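You operate a simulated robot arm through the tools that you are given. There is no shell and no other tool.

Carry out the task below with a simulated two-armed robot. There is one attempt and no reset: what you move stays moved.

TASK
Pump gear oil in till the oil gauge shows between Min and Max.
Fine: set the filler cap on the ledge and turn the oil fill valve fully open; at the end valve shut, cap back in its socket, lever down.

Only the result counts: the job must be done as asked and must still hold three seconds after the hand-in. Knocking over, shifting, dropping, spilling or breaking anything else fails it. A push-on lid holds only when it is set on centred and level and pressed home; a screw cap is set on level and turned clockwise until tight.

THE ROBOT
Two 7-joint arms with fingered hands on one trunk that stands fixed in place. Base frame: the origin is at the foot of the trunk, x ahead of it, y to its left, z up. Lengths are in mm, angles in rad, forces in N, time in s.
The left shoulder is at [70, 157, 1389], the right one opposite. With the tool pointing down near the work surface each hand reaches from about 100 to 740 mm from the base axis, measured 20 degrees to its own side. Payload 5 kg a hand.
The tool frame of a hand sits at the grasp point between the pads (the TCP): z along the fingers, y along the line on which they close. The tips reach 31 mm beyond it. The gripper opens to 156 mm. The gripper's body begins 88 mm behind the TCP. The gripper is a hand of 4 fingers: y runs from the thumb to the fingers, the wrist lies at [0, 0, -249] in the tool frame, and closing takes about 1.5 s.
Orientation is that of the tool frame in the base frame, as a unit quaternion [x, y, z, w]. With the fingers straight down and closing along the base's y, the tool's x points along the base's -x, its y along +y and its z along -z.

THE INTERFACE
- The arms move only by the tool nudge_tool. It takes "left_series", "right_series" or both (then of equal length, played together; a hand with none holds still); each is a list that holds one entry, the list of rows, each a list of 6 numbers: the shift along the tool's x, y, z in mm, then the turn, a rotation vector about the tool's x, y, z in degrees. In form: [[[tx, ty, tz, wx, wy, wz], ...]]. A call has 1 to 20 rows; each row shifts and turns the commanded pose from where the row before left it, along the tool's axes as they then stand. "left_grip" and "right_grip" are, for a hand that has rows, the opening in per cent of the stroke, from 0 (shut) to 100 (fully open), set as the call begins (left out, the last holds). Rows are played at 5 a second. More than 50 mm and 0.15 rad between two rows, or a gripper value outside its range, and nothing of the call is played. Where a pose cannot be reached the arm comes as near as it can. A force on the tool above 40 N (or 10 N above the force at the start of the call, whichever is more), or a blocked arm, ends the call early, and 0.2 s more pass. Each finger travels about 108 mm/s and halts on what it meets, pressing with about 27 N; the grip force reading is that of the motor and also rises with nothing between the fingers. The clock runs only during rows and for 0.2 s after the last one: add rows that do not move to give the fingers time. The reply holds the time, the measured pose of the TCP, the force on the tool along the base axes, the opening and the grip force, in the units named above and with some noise, with the torque about the TCP (base axes, N m) and any sound that the robot's microphone picked up.
- Cameras (640 x 400 px; columns grow to the right, rows downward): "scene" is now at [136.9, 4.1, 1622]; the picture's right is [0.05, -1.00, 0.00], its down [-0.56, -0.03, -0.83] and it looks along [0.83, 0.04, -0.56] (base axes); focal length 270 px, centre (320, 200). "left" rides on the left gripper at [-72, 2, -111] in its tool frame; the picture's right is [-0.02, -1.00, 0.00], its down [0.84, -0.02, -0.54] and it looks along [0.54, -0.01, 0.84] (tool axes); focal length 234 px, centre (320, 200). "right" rides on the right gripper at [72, 2, -111] in its tool frame; the picture's right is [-0.02, 1.00, 0.00], its down [-0.84, -0.02, -0.54] and it looks along [-0.54, -0.01, 0.84] (tool axes); focal length 234 px, centre (320, 200). There is no depth. A picture from a camera that has moved, and an enlarged one, comes with that camera's place and axes in the base frame and with its lens.
- camera(camera): a new picture of that camera. It takes no simulated time.
- raise_lower(by): slides the trunk up (or, below 0, down) by that many mm; the arms and the scene camera ride with it, the base frame stays. It gives what a move gives, with no picture.
- curl_fingers(finger1, finger2, finger3, thumb_bend, hand): sets how far each is bent, from 0 (flat) to 1 (curled in); at 0.3 the hand is open as for a grip, at 0.7 the pads meet at the TCP. One left out holds its place. A second passes; each finger stops where it meets its share of the squeeze, and holds until it gets a number again. A gripper value or a shape takes the hand back. It gives what a move gives, with no picture; readings hold the bend of each and the force on the fingers (four entries, about 0 where the hand has none), thumb and palm.
- hand_shape(shape, hand): the hand has 4 fingers and takes this shape, open, in about a second: jaw (thumb against the fingers, like two jaws); tri (thumb and two fingers); tip (a fingertip pinch); poke (one finger out to press); point (the index stretched); flat (the hand flat); cup (the hand cupped); fist (a fist). The gripper value then closes the fingers along that shape, each until it touches; the sizes above hold for jaw. It gives what a move gives, with no picture.
- aim_head(pan, tilt): turns the head with the scene camera to pan (to the left, within 1.501 rad either way) and tilt (down, from -0.506 to 1.204), counted from straight ahead of the robot. It gives what a move gives.
- close_up(camera, box): a new picture of the part [left, top, right, bottom] of that camera's present view, enlarged. It takes no simulated time.
- finish_job(): hands the job in; it is judged then, once.

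Nothing tells you positions but the pictures and the camera data. Unless the task says otherwise, let go and move clear before handing in.

The tools are called after "Call:" as name(argument=value, ...) on one line, values as JSON. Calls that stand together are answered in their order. nudge_tool: Moves the arms, as the interface text tells. Its arguments: {"type":"object","properties":{"left_series":{"type":"array"},"left_grip":{"type":"number"},"right_series":{"type":"array"},"right_grip":{"type":"number"}},"required":[]} The other tools are called the same way: raise_lower (by) slides the trunk up or down; hand_shape (shape, hand) gives the hand a shape; curl_fingers (finger1, finger2, finger3, thumb_bend, hand) moves the fingers one by one; aim_head (pan, tilt) turns the head that bears the scene camera; camera (camera) takes a picture; close_up (camera, box) takes an enlarged picture of a part of a camera's view; finish_job () hands the job in.

At the start:

```text
t: 0.0
left_tool_pos: [409.7, 190.0, 1437.4]
left_orientation: [0.0, 1.0, 0.0, 0.0]
left_force: [-0.7, -0.7, 0.6]
left_torque: [0.02, 0.01, -0.02]
left_finger_gap: 156.0
left_grip_force: 0.1
left_shape: jaw
left_bend: [0.3, 0.3, 0.3, 0.3]
left_finger forces: [0.0, 0.0, 0.1, 0.1, 0.0, 0.1]
right_tool_pos: [434.4, -126.3, 1488.7]
right_orientation: [0.001, 1.0, 0.0, 0.0]
right_force: [-0.4, -0.7, 0.5]
right_torque: [0.01, 0.01, -0.02]
right_finger_gap: 155.7
right_grip_force: 0.2
right_shape: jaw
right_bend: [0.3, 0.3, 0.3, 0.3]
right_finger forces: [0.0, 0.0, 0.0, 0.0, 0.0, 0.0]
trunk travel left (down, up): [-775.0, 165.0]
head pan, tilt: [0.045, 0.595]
```

scene: 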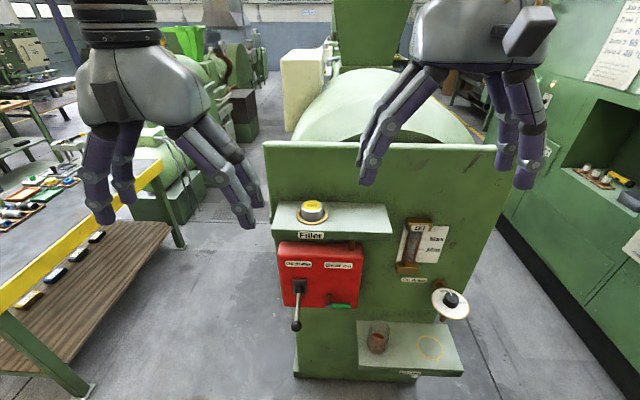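
right: 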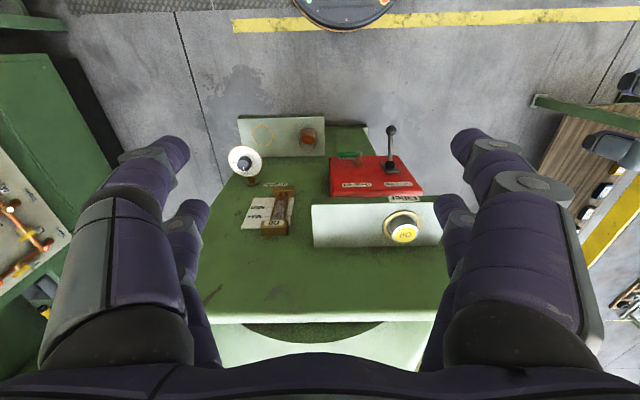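
left: 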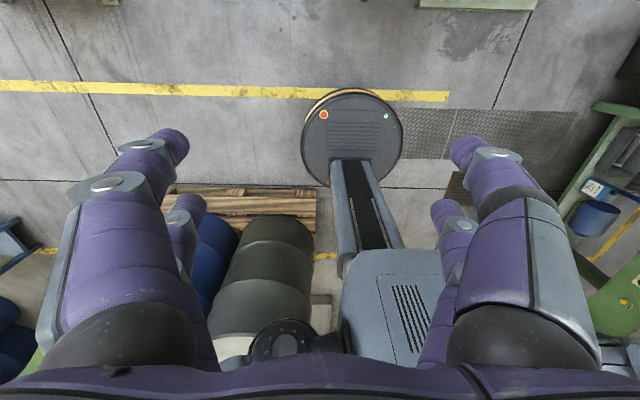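

I see a green panel ahead with a filler cap on a small shelf, a red pump box with a lever, an oil gauge, a valve wheel at the right, and a lower ledge with a marked ring. I will look closer before moving.

Call:
close_up(camera="scene", box=[260, 180, 400, 268])

Call:
close_up(camera="scene", box=[380, 200, 500, 275])

Call:
close_up(camera="scene", box=[260, 240, 400, 328])

Call:
close_up(camera="scene", box=[340, 280, 500, 380])

Call:
close_up(camera="right", box=[200, 100, 460, 262])

```text
4.55 times, centred on (330, 224) of scene
camera zoom: at [136.9, 4.1, 1622.0], right [0.05, -1.0, 0.0], down [-0.56, -0.03, -0.83], along [0.83, 0.04, -0.56], focal length 1225 px, centre (274, 91)
```

zoom: 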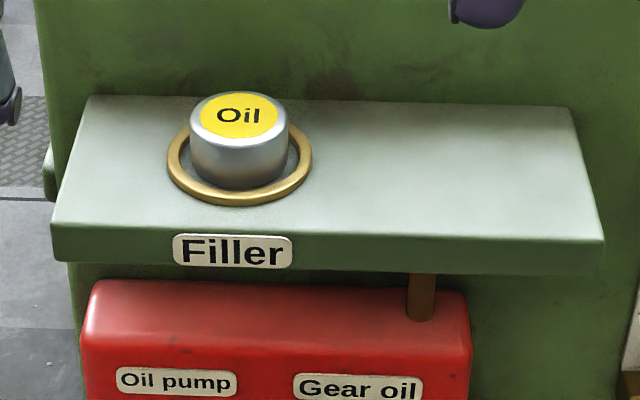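

```text
5.33 times, centred on (440, 238) of scene
camera zoom: at [136.9, 4.1, 1622.0], right [0.05, -1.0, 0.0], down [-0.56, -0.03, -0.83], along [0.83, 0.04, -0.56], focal length 1438 px, centre (-320, 0)
```

zoom: 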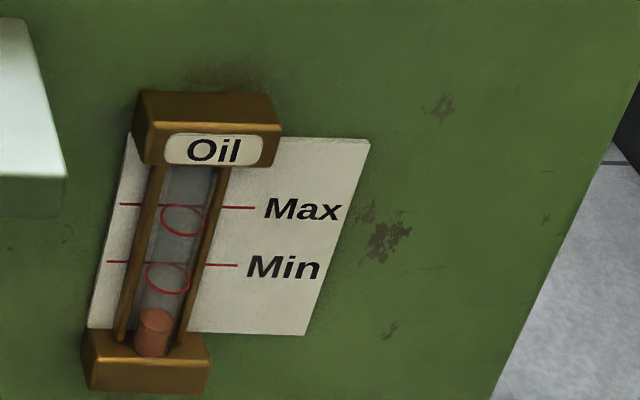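

```text
4.55 times, centred on (330, 284) of scene
camera zoom: at [136.9, 4.1, 1622.0], right [0.05, -1.0, 0.0], down [-0.56, -0.03, -0.83], along [0.83, 0.04, -0.56], focal length 1225 px, centre (274, -182)
```

zoom: 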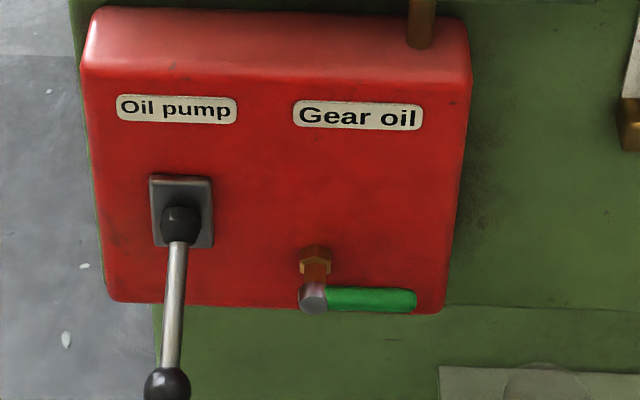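

```text
4.00 times, centred on (420, 330) of scene
camera zoom: at [136.9, 4.1, 1622.0], right [0.05, -1.0, 0.0], down [-0.56, -0.03, -0.83], along [0.83, 0.04, -0.56], focal length 1078 px, centre (-80, -320)
```

zoom: 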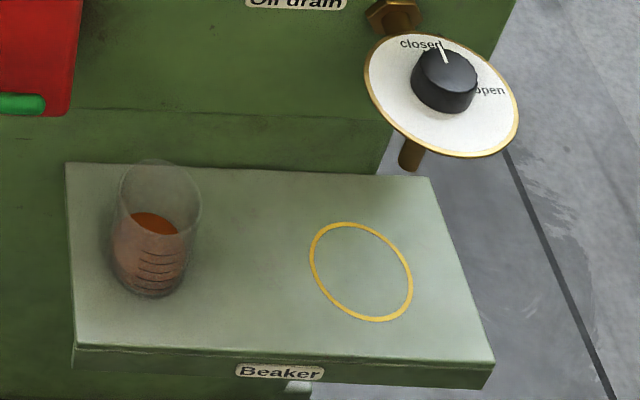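

```text
2.46 times, centred on (330, 181) of right
camera zoom: at [362.4, -124.9, 1599.9], right [0.03, 1.0, 0.0], down [0.84, -0.02, 0.54], along [0.54, -0.01, -0.84], focal length 576 px, centre (295, 247)
```

zoom: 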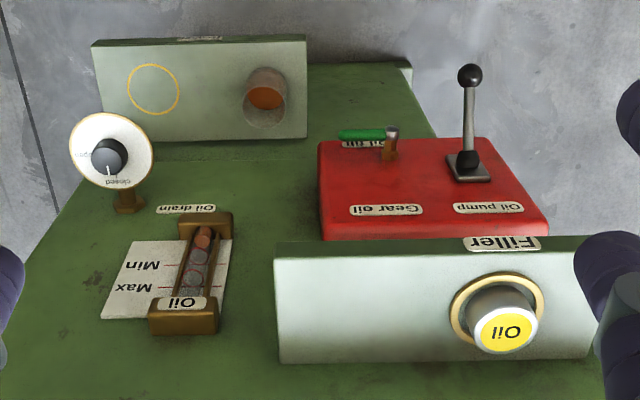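

I place the filler cap at about (698, 49, 1222) on a shelf whose top is near z 1194; the pump box with green-handled valve and lever is beneath it. I'll zoom further on the valve, lever and gauge.

Call:
close_up(camera="right", box=[320, 115, 440, 190])

Call:
close_up(camera="scene", box=[275, 270, 371, 330])

Call:
close_up(camera="right", box=[230, 170, 326, 245])

Call:
close_up(camera="scene", box=[290, 190, 354, 230])

```text
5.33 times, centred on (380, 152) of right
camera zoom: at [362.4, -124.9, 1599.9], right [0.03, 1.0, 0.0], down [0.84, -0.02, 0.54], along [0.54, -0.01, -0.84], focal length 1249 px, centre (0, 453)
```

zoom: 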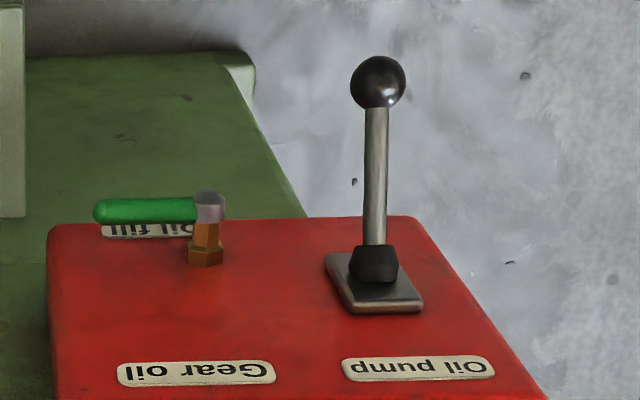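

```text
6.67 times, centred on (323, 300) of scene
camera zoom: at [136.9, 4.1, 1622.0], right [0.05, -1.0, 0.0], down [-0.56, -0.03, -0.83], along [0.83, 0.04, -0.56], focal length 1797 px, centre (300, -467)
```

zoom: 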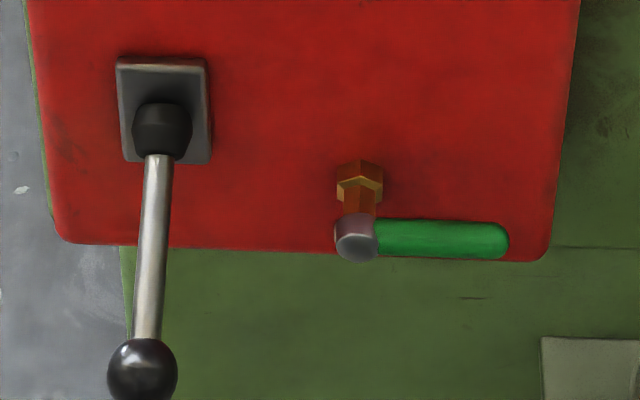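

```text
5.33 times, centred on (278, 208) of right
camera zoom: at [362.4, -124.9, 1599.9], right [0.03, 1.0, 0.0], down [0.84, -0.02, 0.54], along [0.54, -0.01, -0.84], focal length 1249 px, centre (544, 160)
```

zoom: 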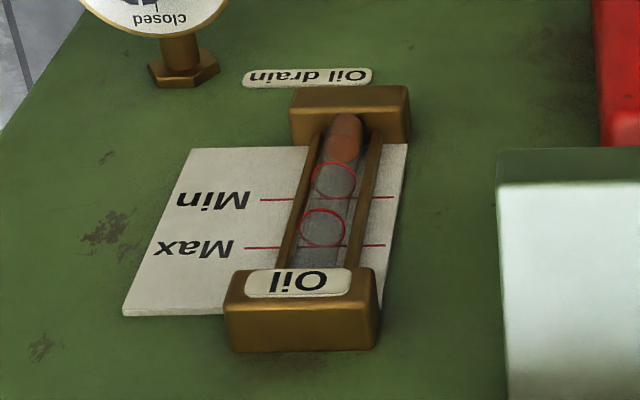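

```text
10.00 times, centred on (322, 210) of scene
camera zoom: at [136.9, 4.1, 1622.0], right [0.05, -1.0, 0.0], down [-0.56, -0.03, -0.83], along [0.83, 0.04, -0.56], focal length 2696 px, centre (300, 100)
```

zoom: 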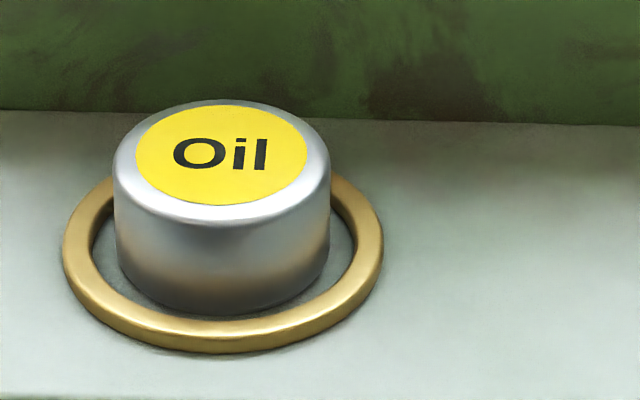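

I want to see how the hand's fingers are laid out before a grasp, so I'll zoom on both hands from the scene camera.

Call:
close_up(camera="scene", box=[340, 0, 580, 200])

Call:
close_up(camera="scene", box=[60, 0, 280, 240])

Call:
close_up(camera="right", box=[0, 100, 640, 400])

```text
2.00 times, centred on (460, 100) of scene
camera zoom: at [136.9, 4.1, 1622.0], right [0.05, -1.0, 0.0], down [-0.56, -0.03, -0.83], along [0.83, 0.04, -0.56], focal length 539 px, centre (40, 400)
```

zoom: 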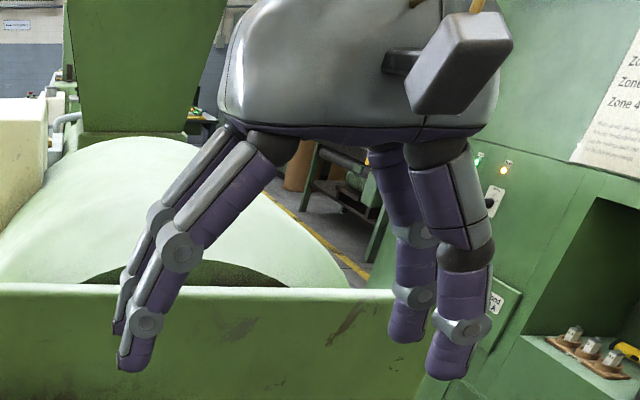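

```text
1.67 times, centred on (170, 120) of scene
camera zoom: at [136.9, 4.1, 1622.0], right [0.05, -1.0, 0.0], down [-0.56, -0.03, -0.83], along [0.83, 0.04, -0.56], focal length 449 px, centre (570, 333)
```

zoom: 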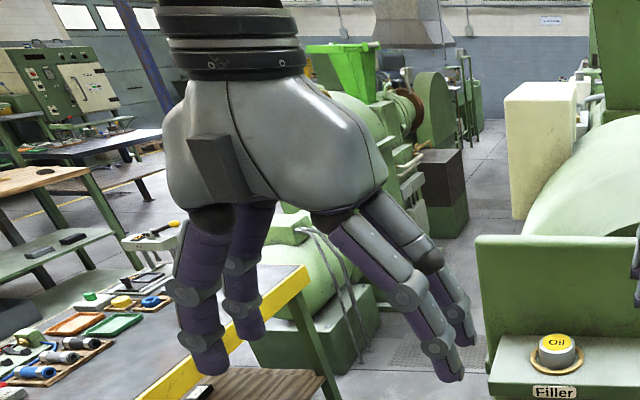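

```text
1.00 times, centred on (320, 250) of right (not enlarged: the box is as wide or as high as the picture)
camera zoom: at [362.4, -124.9, 1599.9], right [0.03, 1.0, 0.0], down [0.84, -0.02, 0.54], along [0.54, -0.01, -0.84], focal length 234 px, centre (320, 150)
```

zoom: 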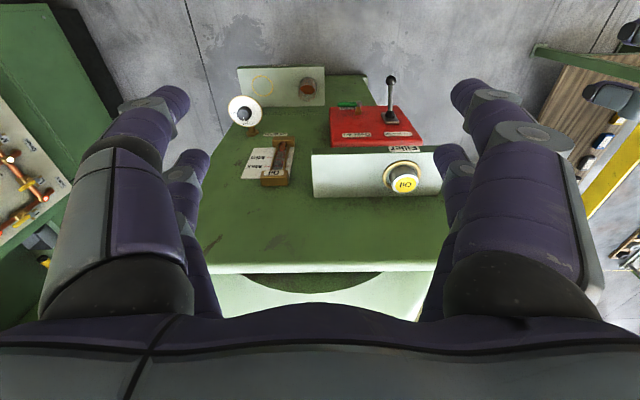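

The hand has two fingers on each side, so a top-down grasp closing along y suits the 56 mm cap. I'll bring the right hand above the cap and look.

Call:
nudge_tool(right_series=[[[-33, 21.9, 16, 0, 0, 0], [-33, 21.9, 16, 0, 0, 0], [-33, 21.9, 16, 0, 0, 0], [-33, 21.9, 16, 0, 0, 0], [-33, 21.9, 16, 0, 0, 0], [-33, 21.9, 16, 0, 0, 0], [-33, 21.9, 16, 0, 0, 0], [-33, 21.6, 16, 0, 0, 0], [0, 0, 0, 0, 0, 0]]])

Call:
camera(camera="right")

Call:
camera(camera="scene")

```text
t: 2.0
left_tool_pos: [410.1, 189.3, 1436.8]
left_orientation: [0.001, 1.0, 0.0, 0.0]
left_force: [-0.2, 0.2, -0.7]
left_torque: [0.02, -0.04, 0.02]
left_finger_gap: 155.9
left_grip_force: 0.1
left_shape: jaw
left_bend: [0.3, 0.3, 0.3, 0.3]
left_finger forces: [0.0, 0.0, 0.0, 0.1, 0.0, 0.1]
right_tool_pos: [700.0, 47.1, 1360.7]
right_orientation: [0.001, 1.0, 0.001, 0.0]
right_force: [-0.3, -0.2, 0.1]
right_torque: [0.04, -0.05, -0.01]
right_finger_gap: 155.9
right_grip_force: 0.1
right_shape: jaw
right_bend: [0.3, 0.3, 0.3, 0.3]
right_finger forces: [0.0, 0.0, 0.0, 0.1, 0.0, 0.0]
trunk travel left (down, up): [-775.0, 165.0]
head pan, tilt: [0.045, 0.595]
```

```text
taken
camera right: at [627.3, 46.5, 1473.3], right [0.03, 1.0, 0.0], down [0.84, -0.02, 0.55], along [0.55, -0.01, -0.84], focal length 234 px, centre (320, 200)
```

right: 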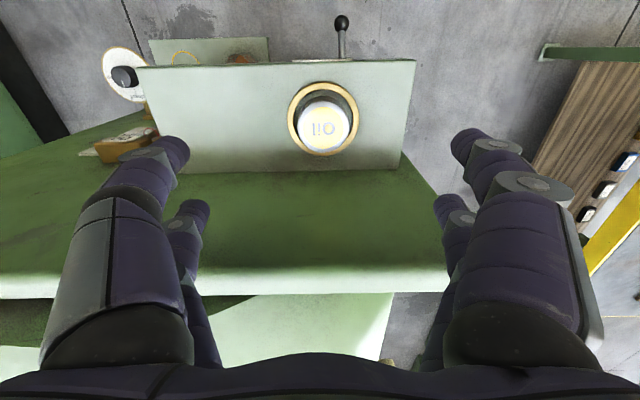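

```text
taken
camera scene: at [136.2, 3.7, 1622.1], right [0.05, -1.0, 0.0], down [-0.56, -0.03, -0.83], along [0.83, 0.04, -0.56], focal length 270 px, centre (320, 200)
```

scene: 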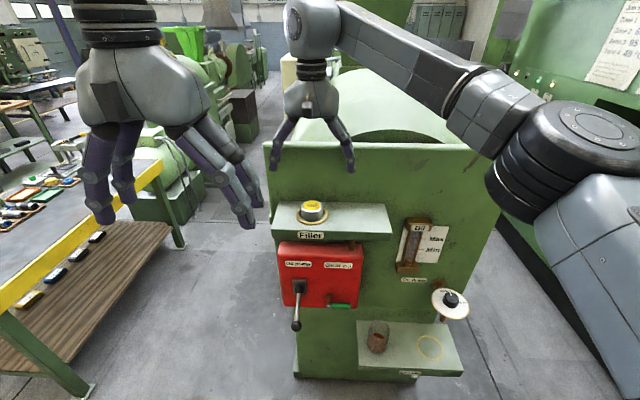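

Call:
close_up(camera="right", box=[270, 70, 382, 140])

Call:
close_up(camera="right", box=[270, 110, 382, 180])

```text
5.71 times, centred on (326, 105) of right
camera zoom: at [627.3, 46.5, 1473.3], right [0.03, 1.0, 0.0], down [0.84, -0.02, 0.55], along [0.55, -0.01, -0.84], focal length 1338 px, centre (286, 743)
```

zoom: 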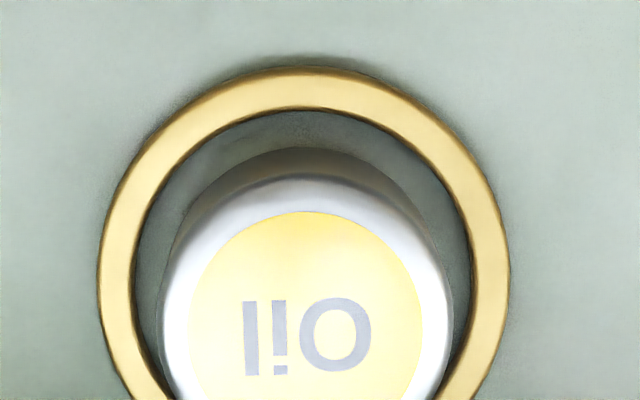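

```text
5.71 times, centred on (326, 145) of right
camera zoom: at [627.3, 46.5, 1473.3], right [0.03, 1.0, 0.0], down [0.84, -0.02, 0.55], along [0.55, -0.01, -0.84], focal length 1338 px, centre (286, 514)
```

zoom: 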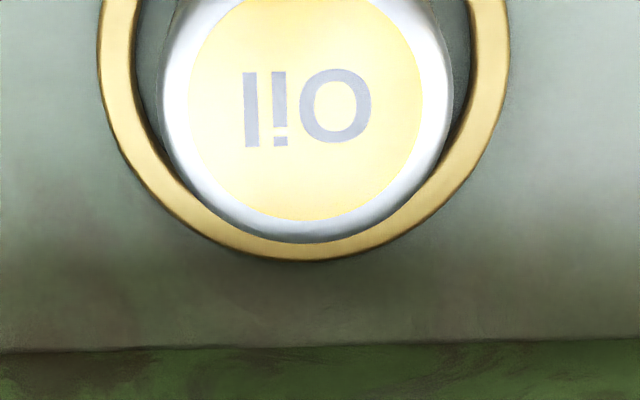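

The cap centre is at about (698, 49.3), top z near 1223, with a raised ring of about 68 mm inner diameter round it. I'll close the hand partway in the air to see where the fingertips go.

Call:
nudge_tool(right_series=[[[0, 0, 0, 0, 0, 0], [0, 0, 0, 0, 0, 0], [0, 0, 0, 0, 0, 0], [0, 0, 0, 0, 0, 0], [0, 0, 0, 0, 0, 0], [0, 0, 0, 0, 0, 0], [0, 0, 0, 0, 0, 0]]], right_grip=45)

Call:
camera(camera="right")

Call:
close_up(camera="scene", box=[240, 70, 400, 170])

```text
t: 3.6
left_tool_pos: [410.9, 190.9, 1438.2]
left_orientation: [0.0, 1.0, 0.0, 0.0]
left_force: [0.8, 0.3, 0.4]
left_torque: [0.0, 0.0, -0.01]
left_finger_gap: 155.7
left_grip_force: 0.1
left_shape: jaw
left_bend: [0.3, 0.3, 0.3, 0.3]
left_finger forces: [0.0, 0.0, 0.0, 0.1, 0.0, 0.0]
right_tool_pos: [699.7, 47.3, 1361.9]
right_orientation: [0.002, 1.0, 0.0, -0.001]
right_force: [0.6, 0.2, 1.3]
right_torque: [-0.01, 0.01, 0.0]
right_finger_gap: 70.8
right_grip_force: 0.0
right_shape: jaw
right_bend: [0.73, 0.73, 0.73, 0.7]
right_finger forces: [0.1, 0.0, 0.1, 0.0, 0.0, 0.0]
trunk travel left (down, up): [-775.0, 165.0]
head pan, tilt: [0.045, 0.595]
```

```text
taken
camera right: at [627.8, 47.2, 1473.0], right [0.03, 1.0, 0.0], down [0.84, -0.02, 0.54], along [0.54, -0.01, -0.84], focal length 234 px, centre (320, 200)
```

right: 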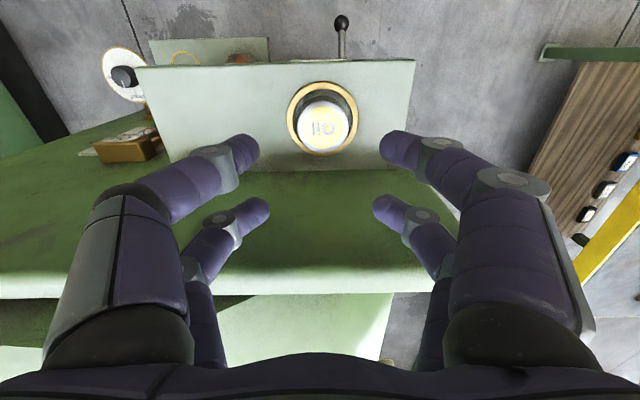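

```text
4.00 times, centred on (320, 120) of scene
camera zoom: at [137.1, 4.5, 1622.0], right [0.05, -1.0, 0.0], down [-0.56, -0.03, -0.83], along [0.83, 0.04, -0.56], focal length 1078 px, centre (320, 520)
```

zoom: 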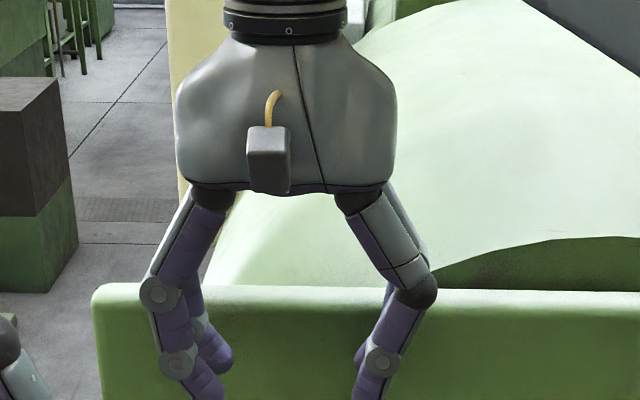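

Two fingertips per side will straddle the cap. I'll open to about 95 mm, centre over the cap and descend to TCP z about 1245, then look.

Call:
nudge_tool(right_series=[[[0.8, 1, 20, 0, 0, 0], [0.8, 1, 20, 0, 0, 0], [0, 0, 20, 0, 0, 0], [0, 0, 20, 0, 0, 0], [0, 0, 20, 0, 0, 0], [0, 0, 16, 0, 0, 0], [0, 0, 0, 0, 0, 0]]], right_grip=62)

Call:
camera(camera="right")

Call:
close_up(camera="scene", box=[250, 140, 390, 228])

```text
t: 5.2
left_tool_pos: [409.7, 190.7, 1438.0]
left_orientation: [-0.001, 1.0, 0.001, 0.001]
left_force: [-0.1, 0.0, -0.3]
left_torque: [-0.04, 0.0, 0.01]
left_finger_gap: 156.1
left_grip_force: 0.1
left_shape: jaw
left_bend: [0.3, 0.3, 0.3, 0.3]
left_finger forces: [0.0, 0.1, 0.0, 0.1, 0.0, 0.0]
right_tool_pos: [697.4, 51.5, 1243.1]
right_orientation: [0.001, 1.0, 0.0, 0.0]
right_force: [0.0, 0.4, -0.3]
right_torque: [-0.03, -0.02, -0.02]
right_finger_gap: 96.4
right_grip_force: 0.0
right_shape: jaw
right_bend: [0.32, 0.32, 0.32, 0.7]
right_finger forces: [0.0, 0.1, 0.1, 0.0, 0.0, 0.0]
trunk travel left (down, up): [-775.0, 165.0]
head pan, tilt: [0.045, 0.595]
```

```text
taken
camera right: at [625.0, 51.9, 1354.8], right [0.03, 1.0, 0.0], down [0.84, -0.02, 0.54], along [0.54, -0.01, -0.84], focal length 234 px, centre (320, 200)
```

right: 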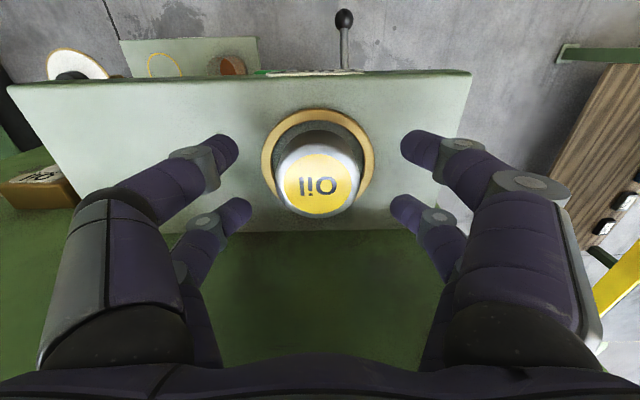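

```text
4.55 times, centred on (320, 184) of scene
camera zoom: at [136.7, 4.3, 1622.0], right [0.05, -1.0, 0.0], down [-0.56, -0.03, -0.83], along [0.83, 0.04, -0.56], focal length 1225 px, centre (320, 273)
```

zoom: 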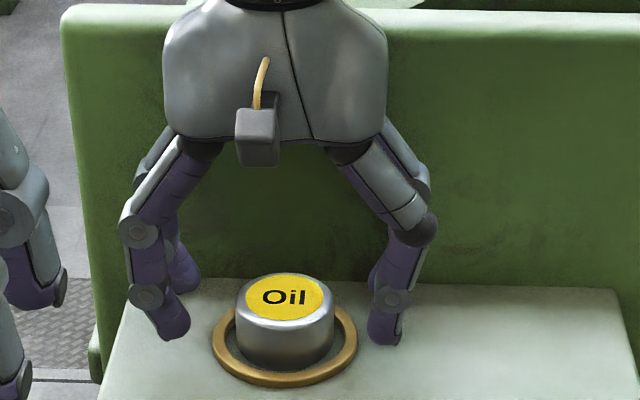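

Call:
close_up(camera="right", box=[200, 95, 440, 245])

```text
2.67 times, centred on (320, 170) of right
camera zoom: at [625.0, 51.9, 1354.8], right [0.03, 1.0, 0.0], down [0.84, -0.02, 0.54], along [0.54, -0.01, -0.84], focal length 624 px, centre (320, 280)
```

zoom: 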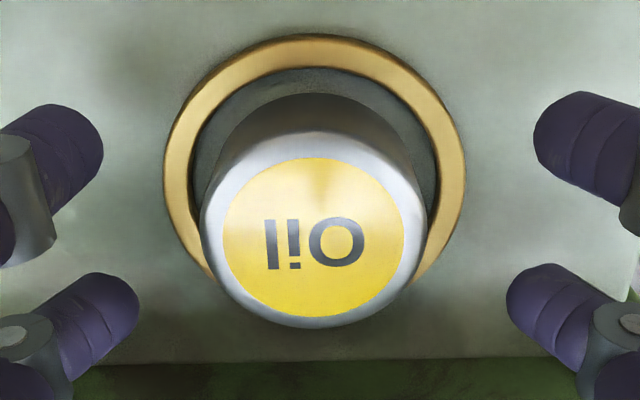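

The cap sits about 1 mm to the right of the finger midline and the tips are about 31 mm below the TCP. I'll lower 9 mm (tips above the ring) and close on the cap.

Call:
nudge_tool(right_series=[[[0, -1.2, 5, 0, 0, 0], [0, 0, 4, 0, 0, 0], [0, 0, 0, 0, 0, 0]]])

Call:
nudge_tool(right_series=[[[0, 0, 0, 0, 0, 0], [0, 0, 0, 0, 0, 0], [0, 0, 0, 0, 0, 0], [0, 0, 0, 0, 0, 0], [0, 0, 0, 0, 0, 0], [0, 0, 0, 0, 0, 0], [0, 0, 0, 0, 0, 0], [0, 0, 0, 0, 0, 0]]], right_grip=15)

Call:
camera(camera="right")

Call:
close_up(camera="scene", box=[250, 140, 390, 228])

```text
t: 6.0
left_tool_pos: [411.0, 189.9, 1438.1]
left_orientation: [0.0, 1.0, 0.0, 0.0]
left_force: [0.6, -0.6, 0.0]
left_torque: [-0.01, -0.01, 0.01]
left_finger_gap: 156.0
left_grip_force: 0.1
left_shape: jaw
left_bend: [0.3, 0.3, 0.3, 0.3]
left_finger forces: [0.0, 0.1, 0.1, 0.0, 0.1, 0.1]
right_tool_pos: [697.8, 50.2, 1233.7]
right_orientation: [0.0, 1.0, 0.0, -0.001]
right_force: [0.3, 0.8, -0.3]
right_torque: [0.01, -0.01, -0.02]
right_finger_gap: 96.3
right_grip_force: 0.1
right_shape: jaw
right_bend: [0.32, 0.32, 0.32, 0.7]
right_finger forces: [0.0, 0.1, 0.0, 0.1, 0.1, 0.0]
trunk travel left (down, up): [-775.0, 165.0]
head pan, tilt: [0.045, 0.595]
```

```text
t: 7.8
left_tool_pos: [410.7, 189.3, 1438.2]
left_orientation: [0.0, 1.0, 0.0, 0.0]
left_force: [0.0, 1.0, -0.2]
left_torque: [-0.01, 0.0, -0.02]
left_finger_gap: 156.0
left_grip_force: 0.1
left_shape: jaw
left_bend: [0.3, 0.3, 0.3, 0.3]
left_finger forces: [0.0, 0.0, 0.0, 0.0, 0.0, 0.0]
right_tool_pos: [697.7, 49.9, 1232.5]
right_orientation: [0.001, 1.0, 0.0, 0.0]
right_force: [-0.3, 0.2, 0.9]
right_torque: [0.0, -0.04, 0.04]
right_finger_gap: 31.4
right_grip_force: 27.2
right_shape: jaw
right_bend: [0.73, 0.73, 0.73, 0.7]
right_finger forces: [24.7, 25.0, 23.0, 0.0, 22.4, 0.0]
trunk travel left (down, up): [-775.0, 165.0]
head pan, tilt: [0.045, 0.595]
```

```text
taken
camera right: at [625.9, 50.1, 1345.8], right [0.03, 1.0, 0.0], down [0.84, -0.02, 0.54], along [0.54, -0.01, -0.84], focal length 234 px, centre (320, 200)
```

right: 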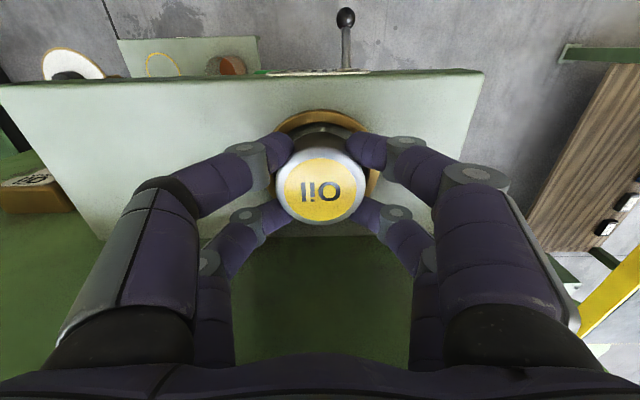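

```text
4.55 times, centred on (320, 184) of scene
camera zoom: at [137.1, 4.3, 1622.0], right [0.05, -1.0, 0.0], down [-0.56, -0.03, -0.83], along [0.83, 0.04, -0.56], focal length 1225 px, centre (320, 273)
```

zoom: 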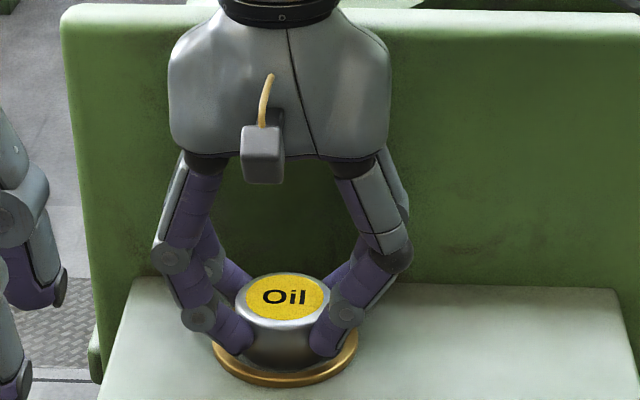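

The four fingers hold the cap evenly with about 25 N each. I'll lift gently and check whether it comes free.

Call:
nudge_tool(right_series=[[[0, 0, -4, 0, 0, 0], [0, 0, -4, 0, 0, 0], [0, 0, -6, 0, 0, 0], [0, 0, -8, 0, 0, 0], [0, 0, 0, 0, 0, 0]]])

Call:
camera(camera="right")

Call:
close_up(camera="scene", box=[250, 140, 390, 228])

```text
t: 9.0
left_tool_pos: [410.4, 191.2, 1436.6]
left_orientation: [-0.001, 1.0, 0.0, 0.0]
left_force: [0.5, 0.3, 0.5]
left_torque: [-0.03, -0.01, 0.02]
left_finger_gap: 155.9
left_grip_force: 0.0
left_shape: jaw
left_bend: [0.3, 0.3, 0.3, 0.3]
left_finger forces: [0.0, 0.0, 0.1, 0.1, 0.0, 0.1]
right_tool_pos: [698.1, 50.6, 1257.1]
right_orientation: [0.001, 1.0, 0.0, 0.0]
right_force: [-0.7, -0.4, -1.4]
right_torque: [-0.01, -0.01, 0.01]
right_finger_gap: 31.3
right_grip_force: 26.9
right_shape: jaw
right_bend: [0.73, 0.73, 0.73, 0.7]
right_finger forces: [24.8, 25.0, 23.2, 0.0, 22.4, 0.1]
trunk travel left (down, up): [-775.0, 165.0]
head pan, tilt: [0.045, 0.595]
```

```text
taken
camera right: at [625.8, 51.2, 1368.6], right [0.03, 1.0, 0.0], down [0.84, -0.02, 0.54], along [0.54, -0.01, -0.84], focal length 234 px, centre (320, 200)
```

right: 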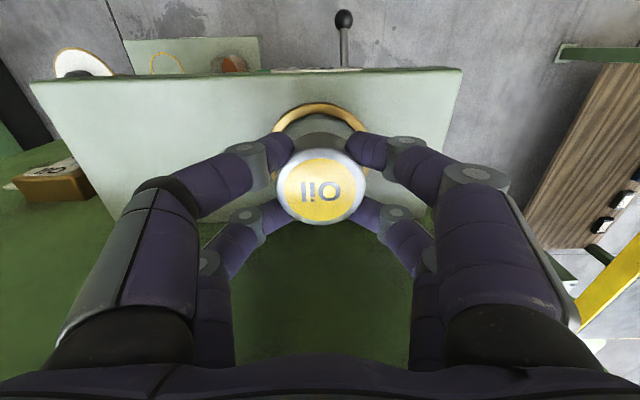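

```text
4.55 times, centred on (320, 184) of scene
camera zoom: at [137.2, 4.3, 1622.0], right [0.05, -1.0, 0.0], down [-0.56, -0.03, -0.83], along [0.83, 0.04, -0.56], focal length 1225 px, centre (320, 273)
```

zoom: 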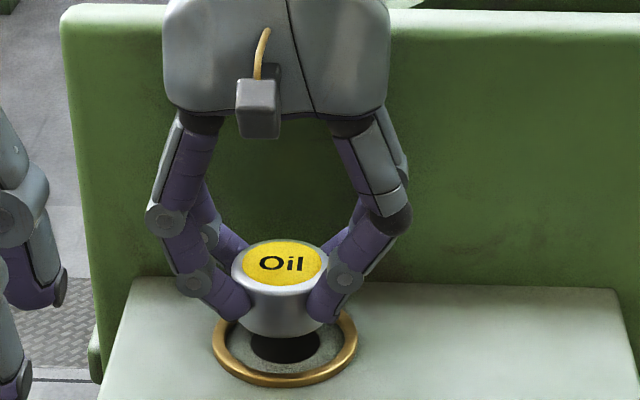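

The cap came off cleanly. I'll lift it higher, carry it 120 mm to the right on the same ledge and check before lowering.

Call:
nudge_tool(right_series=[[[0, 0, -18, 0, 0, 0], [0, 0, -18, 0, 0, 0], [0, -20, 0, 0, 0, 0], [0, -25, 0, 0, 0, 0], [0, -30, 0, 0, 0, 0], [0, -25, 0, 0, 0, 0], [0, -20, 0, 0, 0, 0], [0, 0, 0, 0, 0, 0]]])

Call:
camera(camera="right")

Call:
close_up(camera="scene", box=[260, 140, 420, 240])

```text
t: 10.8
left_tool_pos: [410.5, 191.1, 1438.5]
left_orientation: [0.0, 1.0, 0.0, 0.0]
left_force: [-0.6, 0.4, 0.5]
left_torque: [-0.04, 0.0, -0.02]
left_finger_gap: 156.1
left_grip_force: 0.1
left_shape: jaw
left_bend: [0.3, 0.3, 0.3, 0.3]
left_finger forces: [0.0, 0.0, 0.0, 0.0, 0.0, 0.1]
right_tool_pos: [695.1, -69.0, 1292.5]
right_orientation: [0.001, 1.0, 0.001, 0.0]
right_force: [0.2, -0.6, -1.5]
right_torque: [0.02, 0.0, 0.0]
right_finger_gap: 31.3
right_grip_force: 27.1
right_shape: jaw
right_bend: [0.73, 0.73, 0.73, 0.7]
right_finger forces: [25.0, 25.3, 23.3, 0.0, 22.6, 0.1]
trunk travel left (down, up): [-775.0, 165.0]
head pan, tilt: [0.045, 0.595]
```

```text
taken
camera right: at [622.7, -68.0, 1404.5], right [0.03, 1.0, 0.0], down [0.84, -0.02, 0.54], along [0.54, -0.01, -0.84], focal length 234 px, centre (320, 200)
```

right: 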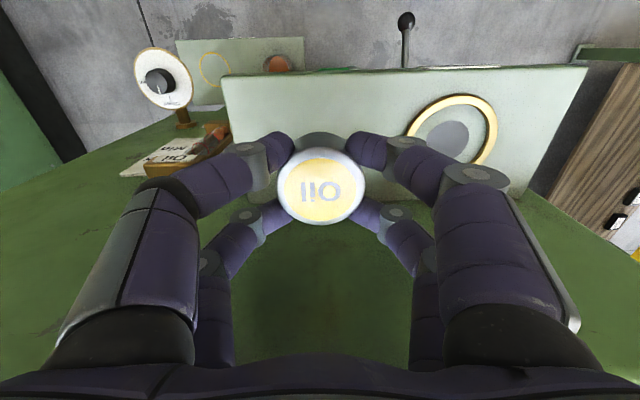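

```text
4.00 times, centred on (340, 190) of scene
camera zoom: at [137.0, 4.7, 1622.0], right [0.05, -1.0, 0.0], down [-0.56, -0.03, -0.83], along [0.83, 0.04, -0.56], focal length 1078 px, centre (240, 240)
```

zoom: 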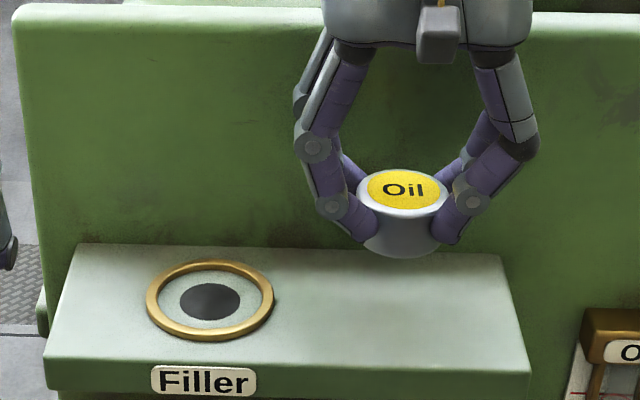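

The cap is clear of the socket ring and over empty ledge. I'll lower it to the ledge.

Call:
nudge_tool(right_series=[[[0, 0, 20, 0, 0, 0], [0, 0, 20, 0, 0, 0], [0, 0, 10, 0, 0, 0], [0, 0, 4, 0, 0, 0], [0, 0, 2, 0, 0, 0], [0, 0, 1, 0, 0, 0], [0, 0, 0, 0, 0, 0]]])

Call:
close_up(camera="scene", box=[300, 180, 400, 243])

```text
t: 12.4
left_tool_pos: [409.9, 190.6, 1438.4]
left_orientation: [0.0, 1.0, 0.0, 0.001]
left_force: [-0.3, 1.0, 0.8]
left_torque: [0.02, -0.02, -0.04]
left_finger_gap: 156.0
left_grip_force: 0.1
left_shape: jaw
left_bend: [0.3, 0.3, 0.3, 0.3]
left_finger forces: [0.0, 0.1, 0.0, 0.0, 0.0, 0.0]
right_tool_pos: [697.0, -69.8, 1236.1]
right_orientation: [0.001, 1.0, 0.0, 0.0]
right_force: [-0.5, -0.3, -2.0]
right_torque: [0.01, 0.01, -0.01]
right_finger_gap: 31.5
right_grip_force: 26.6
right_shape: jaw
right_bend: [0.73, 0.73, 0.73, 0.7]
right_finger forces: [25.3, 25.5, 23.4, 0.0, 22.7, 0.1]
trunk travel left (down, up): [-775.0, 165.0]
head pan, tilt: [0.045, 0.595]
```

```text
6.35 times, centred on (350, 212) of scene
camera zoom: at [137.0, 4.1, 1622.0], right [0.05, -1.0, 0.0], down [-0.56, -0.03, -0.83], along [0.83, 0.04, -0.56], focal length 1712 px, centre (130, 127)
```

zoom: 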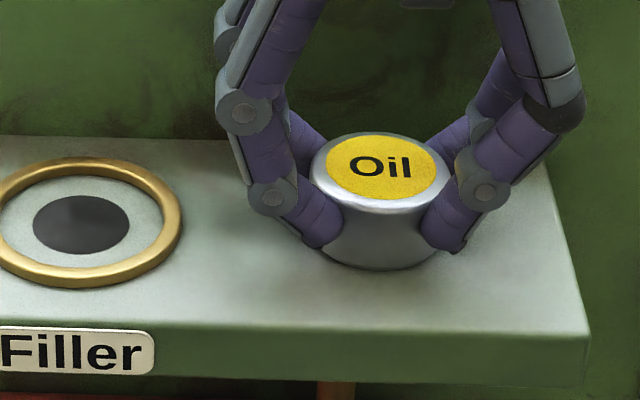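

Nearly down; I'll ease the last millimetres while watching the force.

Call:
nudge_tool(right_series=[[[0, 0, 0.7, 0, 0, 0], [0, 0, 0.7, 0, 0, 0], [0, 0, 0, 0, 0, 0]]])

```text
t: 13.2
left_tool_pos: [410.1, 190.8, 1438.2]
left_orientation: [0.0, 1.0, 0.0, 0.0]
left_force: [-1.1, -0.2, 0.3]
left_torque: [0.01, -0.01, -0.02]
left_finger_gap: 156.0
left_grip_force: 0.0
left_shape: jaw
left_bend: [0.3, 0.3, 0.3, 0.3]
left_finger forces: [0.0, 0.0, 0.1, 0.0, 0.0, 0.1]
right_tool_pos: [697.0, -71.7, 1235.6]
right_orientation: [0.001, 1.0, 0.001, 0.0]
right_force: [-0.4, 0.3, -1.9]
right_torque: [0.06, 0.01, 0.04]
right_finger_gap: 31.5
right_grip_force: 26.8
right_shape: jaw
right_bend: [0.73, 0.73, 0.73, 0.7]
right_finger forces: [25.3, 25.6, 23.4, 0.0, 22.6, 0.1]
trunk travel left (down, up): [-775.0, 165.0]
head pan, tilt: [0.045, 0.595]
```

Call:
nudge_tool(right_series=[[[0, 0, 0.7, 0, 0, 0], [0, 0, 0.7, 0, 0, 0], [0, 0, 0, 0, 0, 0]]])

```text
t: 14.0
left_tool_pos: [410.5, 189.7, 1437.7]
left_orientation: [-0.001, 1.0, 0.0, 0.0]
left_force: [0.0, -0.7, 0.2]
left_torque: [0.01, -0.01, 0.0]
left_finger_gap: 155.8
left_grip_force: 0.1
left_shape: jaw
left_bend: [0.3, 0.3, 0.3, 0.3]
left_finger forces: [0.0, 0.0, 0.0, 0.0, 0.0, 0.0]
right_tool_pos: [698.1, -70.4, 1232.8]
right_orientation: [0.001, 1.0, 0.0, 0.0]
right_force: [1.0, -0.5, -0.1]
right_torque: [-0.03, 0.0, 0.01]
right_finger_gap: 31.3
right_grip_force: 27.3
right_shape: jaw
right_bend: [0.73, 0.73, 0.73, 0.7]
right_finger forces: [25.4, 25.6, 23.6, 0.1, 22.9, 0.0]
trunk travel left (down, up): [-775.0, 165.0]
head pan, tilt: [0.045, 0.595]
```

Call:
nudge_tool(right_series=[[[0, 0, 0.6, 0, 0, 0], [0, 0, 0, 0, 0, 0]]])

```text
t: 14.6
left_tool_pos: [411.8, 191.3, 1438.3]
left_orientation: [0.0, 1.0, 0.001, 0.0]
left_force: [-0.1, 0.5, 0.3]
left_torque: [-0.01, 0.03, 0.0]
left_finger_gap: 155.7
left_grip_force: 0.1
left_shape: jaw
left_bend: [0.3, 0.3, 0.3, 0.3]
left_finger forces: [0.0, 0.0, 0.0, 0.0, 0.2, 0.1]
right_tool_pos: [696.0, -70.4, 1232.9]
right_orientation: [0.002, 1.0, 0.001, 0.001]
right_force: [0.1, -0.3, 1.8]
right_torque: [-0.07, 0.06, 0.0]
right_finger_gap: 31.3
right_grip_force: 27.0
right_shape: jaw
right_bend: [0.73, 0.73, 0.73, 0.7]
right_finger forces: [25.5, 25.8, 23.6, 0.0, 23.1, 0.0]
trunk travel left (down, up): [-775.0, 165.0]
head pan, tilt: [0.045, 0.595]
```

Contact with the ledge is felt (+1.8 N). I'll open the fingers slowly and rise straight up.

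Call:
nudge_tool(right_series=[[[0, 0, 0, 0, 0, 0], [0, 0, 0, 0, 0, 0], [0, 0, 0, 0, 0, 0], [0, 0, 0, 0, 0, 0], [0, 0, 0, 0, 0, 0]]], right_grip=62)

Call:
nudge_tool(right_series=[[[0, 0, -10, 0, 0, 0], [0, 0, -20, 0, 0, 0], [0, 0, -35, 0, 0, 0], [0, 0, -40, 0, 0, 0], [0, 0, 0, 0, 0, 0]]])

Call:
camera(camera="scene")

Call:
camera(camera="right")

```text
t: 15.8
left_tool_pos: [411.1, 190.1, 1438.0]
left_orientation: [0.0, 1.0, 0.001, 0.0]
left_force: [-0.5, -0.3, -0.5]
left_torque: [0.02, 0.02, 0.0]
left_finger_gap: 155.9
left_grip_force: 0.1
left_shape: jaw
left_bend: [0.3, 0.3, 0.3, 0.3]
left_finger forces: [0.1, 0.0, 0.1, 0.0, 0.0, 0.0]
right_tool_pos: [698.4, -70.1, 1233.9]
right_orientation: [0.001, 1.0, 0.001, 0.0]
right_force: [0.7, 0.1, -0.9]
right_torque: [-0.01, -0.01, 0.02]
right_finger_gap: 96.2
right_grip_force: 0.0
right_shape: jaw
right_bend: [0.32, 0.32, 0.32, 0.71]
right_finger forces: [0.0, 0.1, 0.0, 0.0, 0.0, 0.0]
trunk travel left (down, up): [-775.0, 165.0]
head pan, tilt: [0.045, 0.595]
```

```text
t: 17.0
left_tool_pos: [410.8, 190.2, 1438.0]
left_orientation: [0.0, 1.0, -0.001, -0.001]
left_force: [0.3, 0.3, -0.3]
left_torque: [0.01, -0.01, -0.03]
left_finger_gap: 155.8
left_grip_force: 0.0
left_shape: jaw
left_bend: [0.3, 0.3, 0.3, 0.3]
left_finger forces: [0.1, 0.1, 0.0, 0.0, 0.0, 0.0]
right_tool_pos: [699.8, -68.5, 1335.8]
right_orientation: [0.001, 1.0, 0.0, 0.001]
right_force: [-0.1, -0.1, 0.6]
right_torque: [-0.03, -0.01, -0.03]
right_finger_gap: 96.5
right_grip_force: 0.0
right_shape: jaw
right_bend: [0.32, 0.32, 0.32, 0.71]
right_finger forces: [0.0, 0.1, 0.0, 0.1, 0.0, 0.1]
trunk travel left (down, up): [-775.0, 165.0]
head pan, tilt: [0.045, 0.595]
```

```text
taken
camera scene: at [137.3, 4.1, 1622.0], right [0.05, -1.0, 0.0], down [-0.56, -0.03, -0.83], along [0.83, 0.04, -0.56], focal length 270 px, centre (320, 200)
```

scene: 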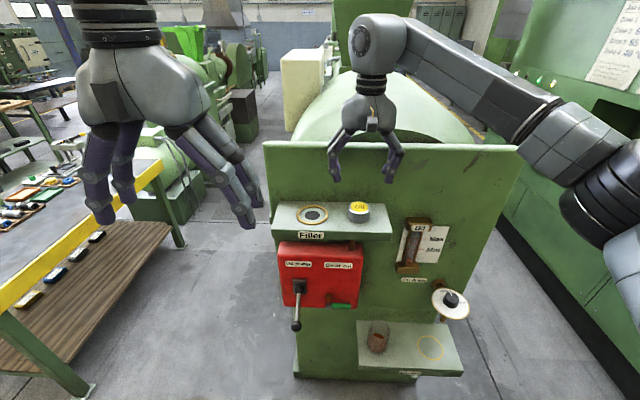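

```text
taken
camera right: at [628.0, -68.7, 1448.3], right [0.03, 1.0, 0.0], down [0.84, -0.02, 0.54], along [0.54, -0.01, -0.84], focal length 234 px, centre (320, 200)
```

right: 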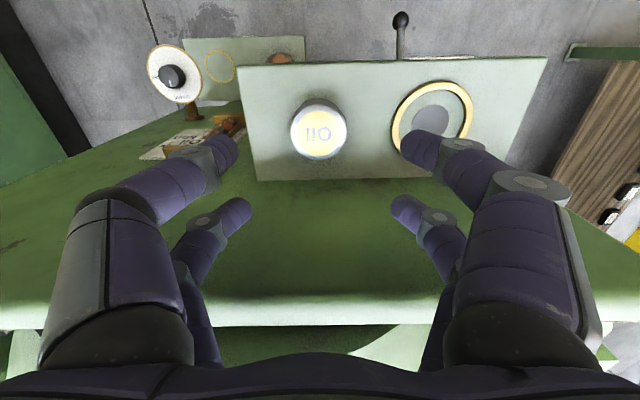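

The cap stands on the ledge. Next I'll pull the right hand back, lower the trunk and study the valve and lever up close.

Call:
nudge_tool(right_series=[[[40, 0, 0, 0, 0, 0], [40, 0, 0, 0, 0, 0], [40, -10, 0, 0, 0, 0], [40, -20, 0, 0, 0, 0], [40, -30, 0, 0, 0, 0], [40, -30, 0, 0, 0, 0], [0, -30, 0, 0, 0, 0]]])

Call:
raise_lower(by=-350)

Call:
camera(camera="scene")

Call:
camera(camera="right")

```text
t: 18.6
left_tool_pos: [409.9, 189.2, 1438.7]
left_orientation: [0.0, 1.0, 0.001, -0.001]
left_force: [0.1, 0.0, 0.3]
left_torque: [0.03, -0.01, 0.01]
left_finger_gap: 155.8
left_grip_force: 0.0
left_shape: jaw
left_bend: [0.3, 0.3, 0.3, 0.3]
left_finger forces: [0.0, 0.1, 0.0, 0.1, 0.0, 0.0]
right_tool_pos: [454.4, -191.0, 1337.8]
right_orientation: [0.001, 1.0, 0.001, 0.0]
right_force: [0.2, 0.4, 0.1]
right_torque: [0.03, 0.0, 0.02]
right_finger_gap: 96.2
right_grip_force: 0.1
right_shape: jaw
right_bend: [0.32, 0.32, 0.31, 0.71]
right_finger forces: [0.0, 0.1, 0.1, 0.1, 0.0, 0.0]
trunk travel left (down, up): [-775.0, 165.0]
head pan, tilt: [0.045, 0.595]
```

```text
t: 22.0
left_tool_pos: [411.0, 190.3, 1087.7]
left_orientation: [0.0, 1.0, -0.001, 0.001]
left_force: [-0.7, 0.5, -0.1]
left_torque: [0.03, 0.02, -0.01]
left_finger_gap: 156.1
left_grip_force: 0.0
left_shape: jaw
left_bend: [0.3, 0.3, 0.3, 0.3]
left_finger forces: [0.0, 0.1, 0.0, 0.0, 0.1, 0.0]
right_tool_pos: [456.2, -189.9, 988.2]
right_orientation: [0.001, 1.0, 0.001, 0.0]
right_force: [-0.1, 0.5, 0.8]
right_torque: [-0.03, 0.0, 0.03]
right_finger_gap: 96.4
right_grip_force: 0.0
right_shape: jaw
right_bend: [0.32, 0.32, 0.31, 0.71]
right_finger forces: [0.0, 0.0, 0.1, 0.0, 0.1, 0.0]
trunk travel left (down, up): [-425.0, 515.0]
head pan, tilt: [0.045, 0.595]
```

```text
taken
camera scene: at [136.7, 4.1, 1272.1], right [0.05, -1.0, 0.0], down [-0.56, -0.03, -0.83], along [0.83, 0.04, -0.56], focal length 270 px, centre (320, 200)
```

scene: 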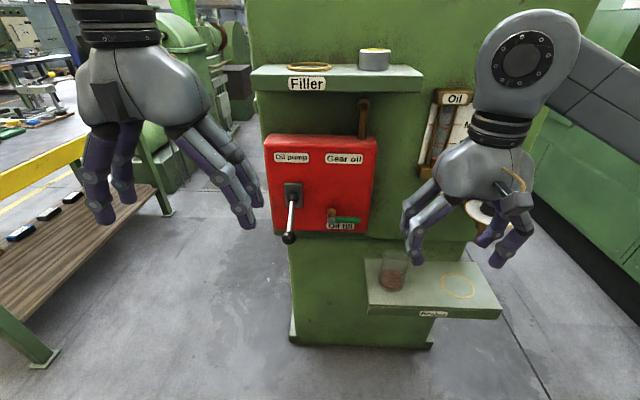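

```text
taken
camera right: at [382.9, -188.6, 1099.9], right [0.03, 1.0, 0.0], down [0.84, -0.02, 0.54], along [0.54, -0.01, -0.84], focal length 234 px, centre (320, 200)
```

right: 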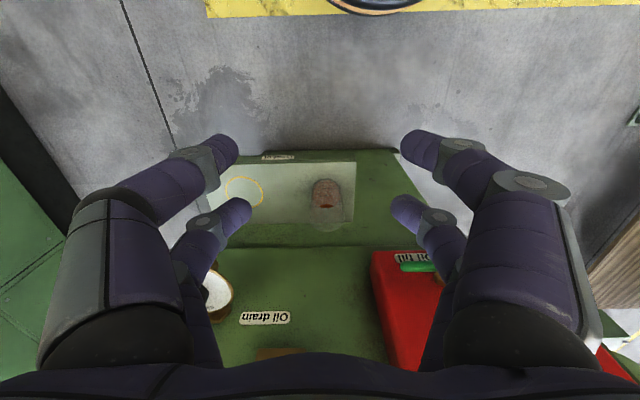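

Call:
close_up(camera="scene", box=[260, 165, 372, 245])

Call:
close_up(camera="scene", box=[310, 195, 374, 240])

Call:
close_up(camera="right", box=[370, 230, 450, 290])

Call:
close_up(camera="scene", box=[240, 40, 440, 165])

```text
5.00 times, centred on (316, 205) of scene
camera zoom: at [136.7, 4.1, 1272.1], right [0.05, -1.0, 0.0], down [-0.56, -0.03, -0.83], along [0.83, 0.04, -0.56], focal length 1348 px, centre (340, 175)
```

zoom: 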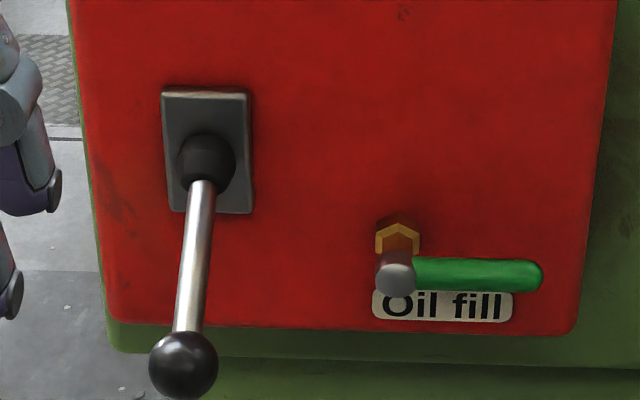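

```text
8.89 times, centred on (342, 218) of scene
camera zoom: at [136.7, 4.1, 1272.1], right [0.05, -1.0, 0.0], down [-0.56, -0.03, -0.83], along [0.83, 0.04, -0.56], focal length 2396 px, centre (124, 44)
```

zoom: 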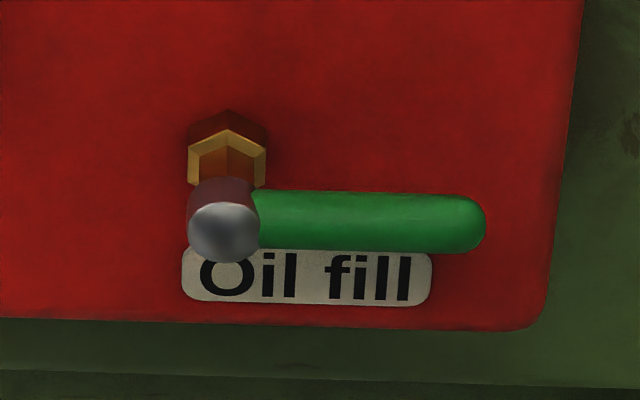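

```text
6.67 times, centred on (410, 260) of right
camera zoom: at [382.9, -188.6, 1099.9], right [0.03, 1.0, 0.0], down [0.84, -0.02, 0.54], along [0.54, -0.01, -0.84], focal length 1561 px, centre (-280, -200)
```

zoom: 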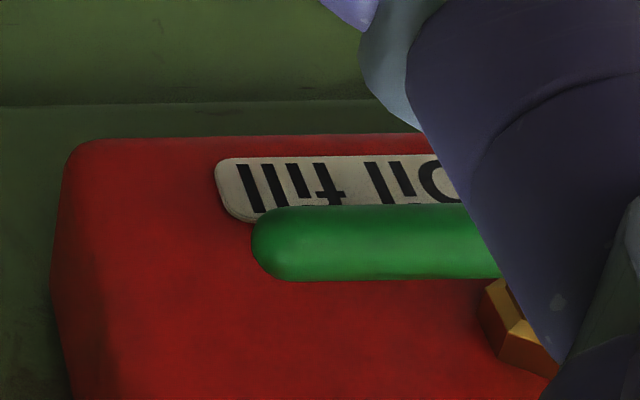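

```text
3.20 times, centred on (340, 102) of scene
camera zoom: at [136.7, 4.1, 1272.1], right [0.05, -1.0, 0.0], down [-0.56, -0.03, -0.83], along [0.83, 0.04, -0.56], focal length 863 px, centre (256, 512)
```

zoom: 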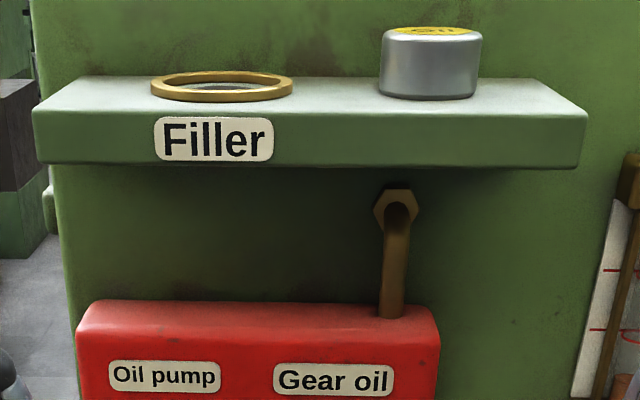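

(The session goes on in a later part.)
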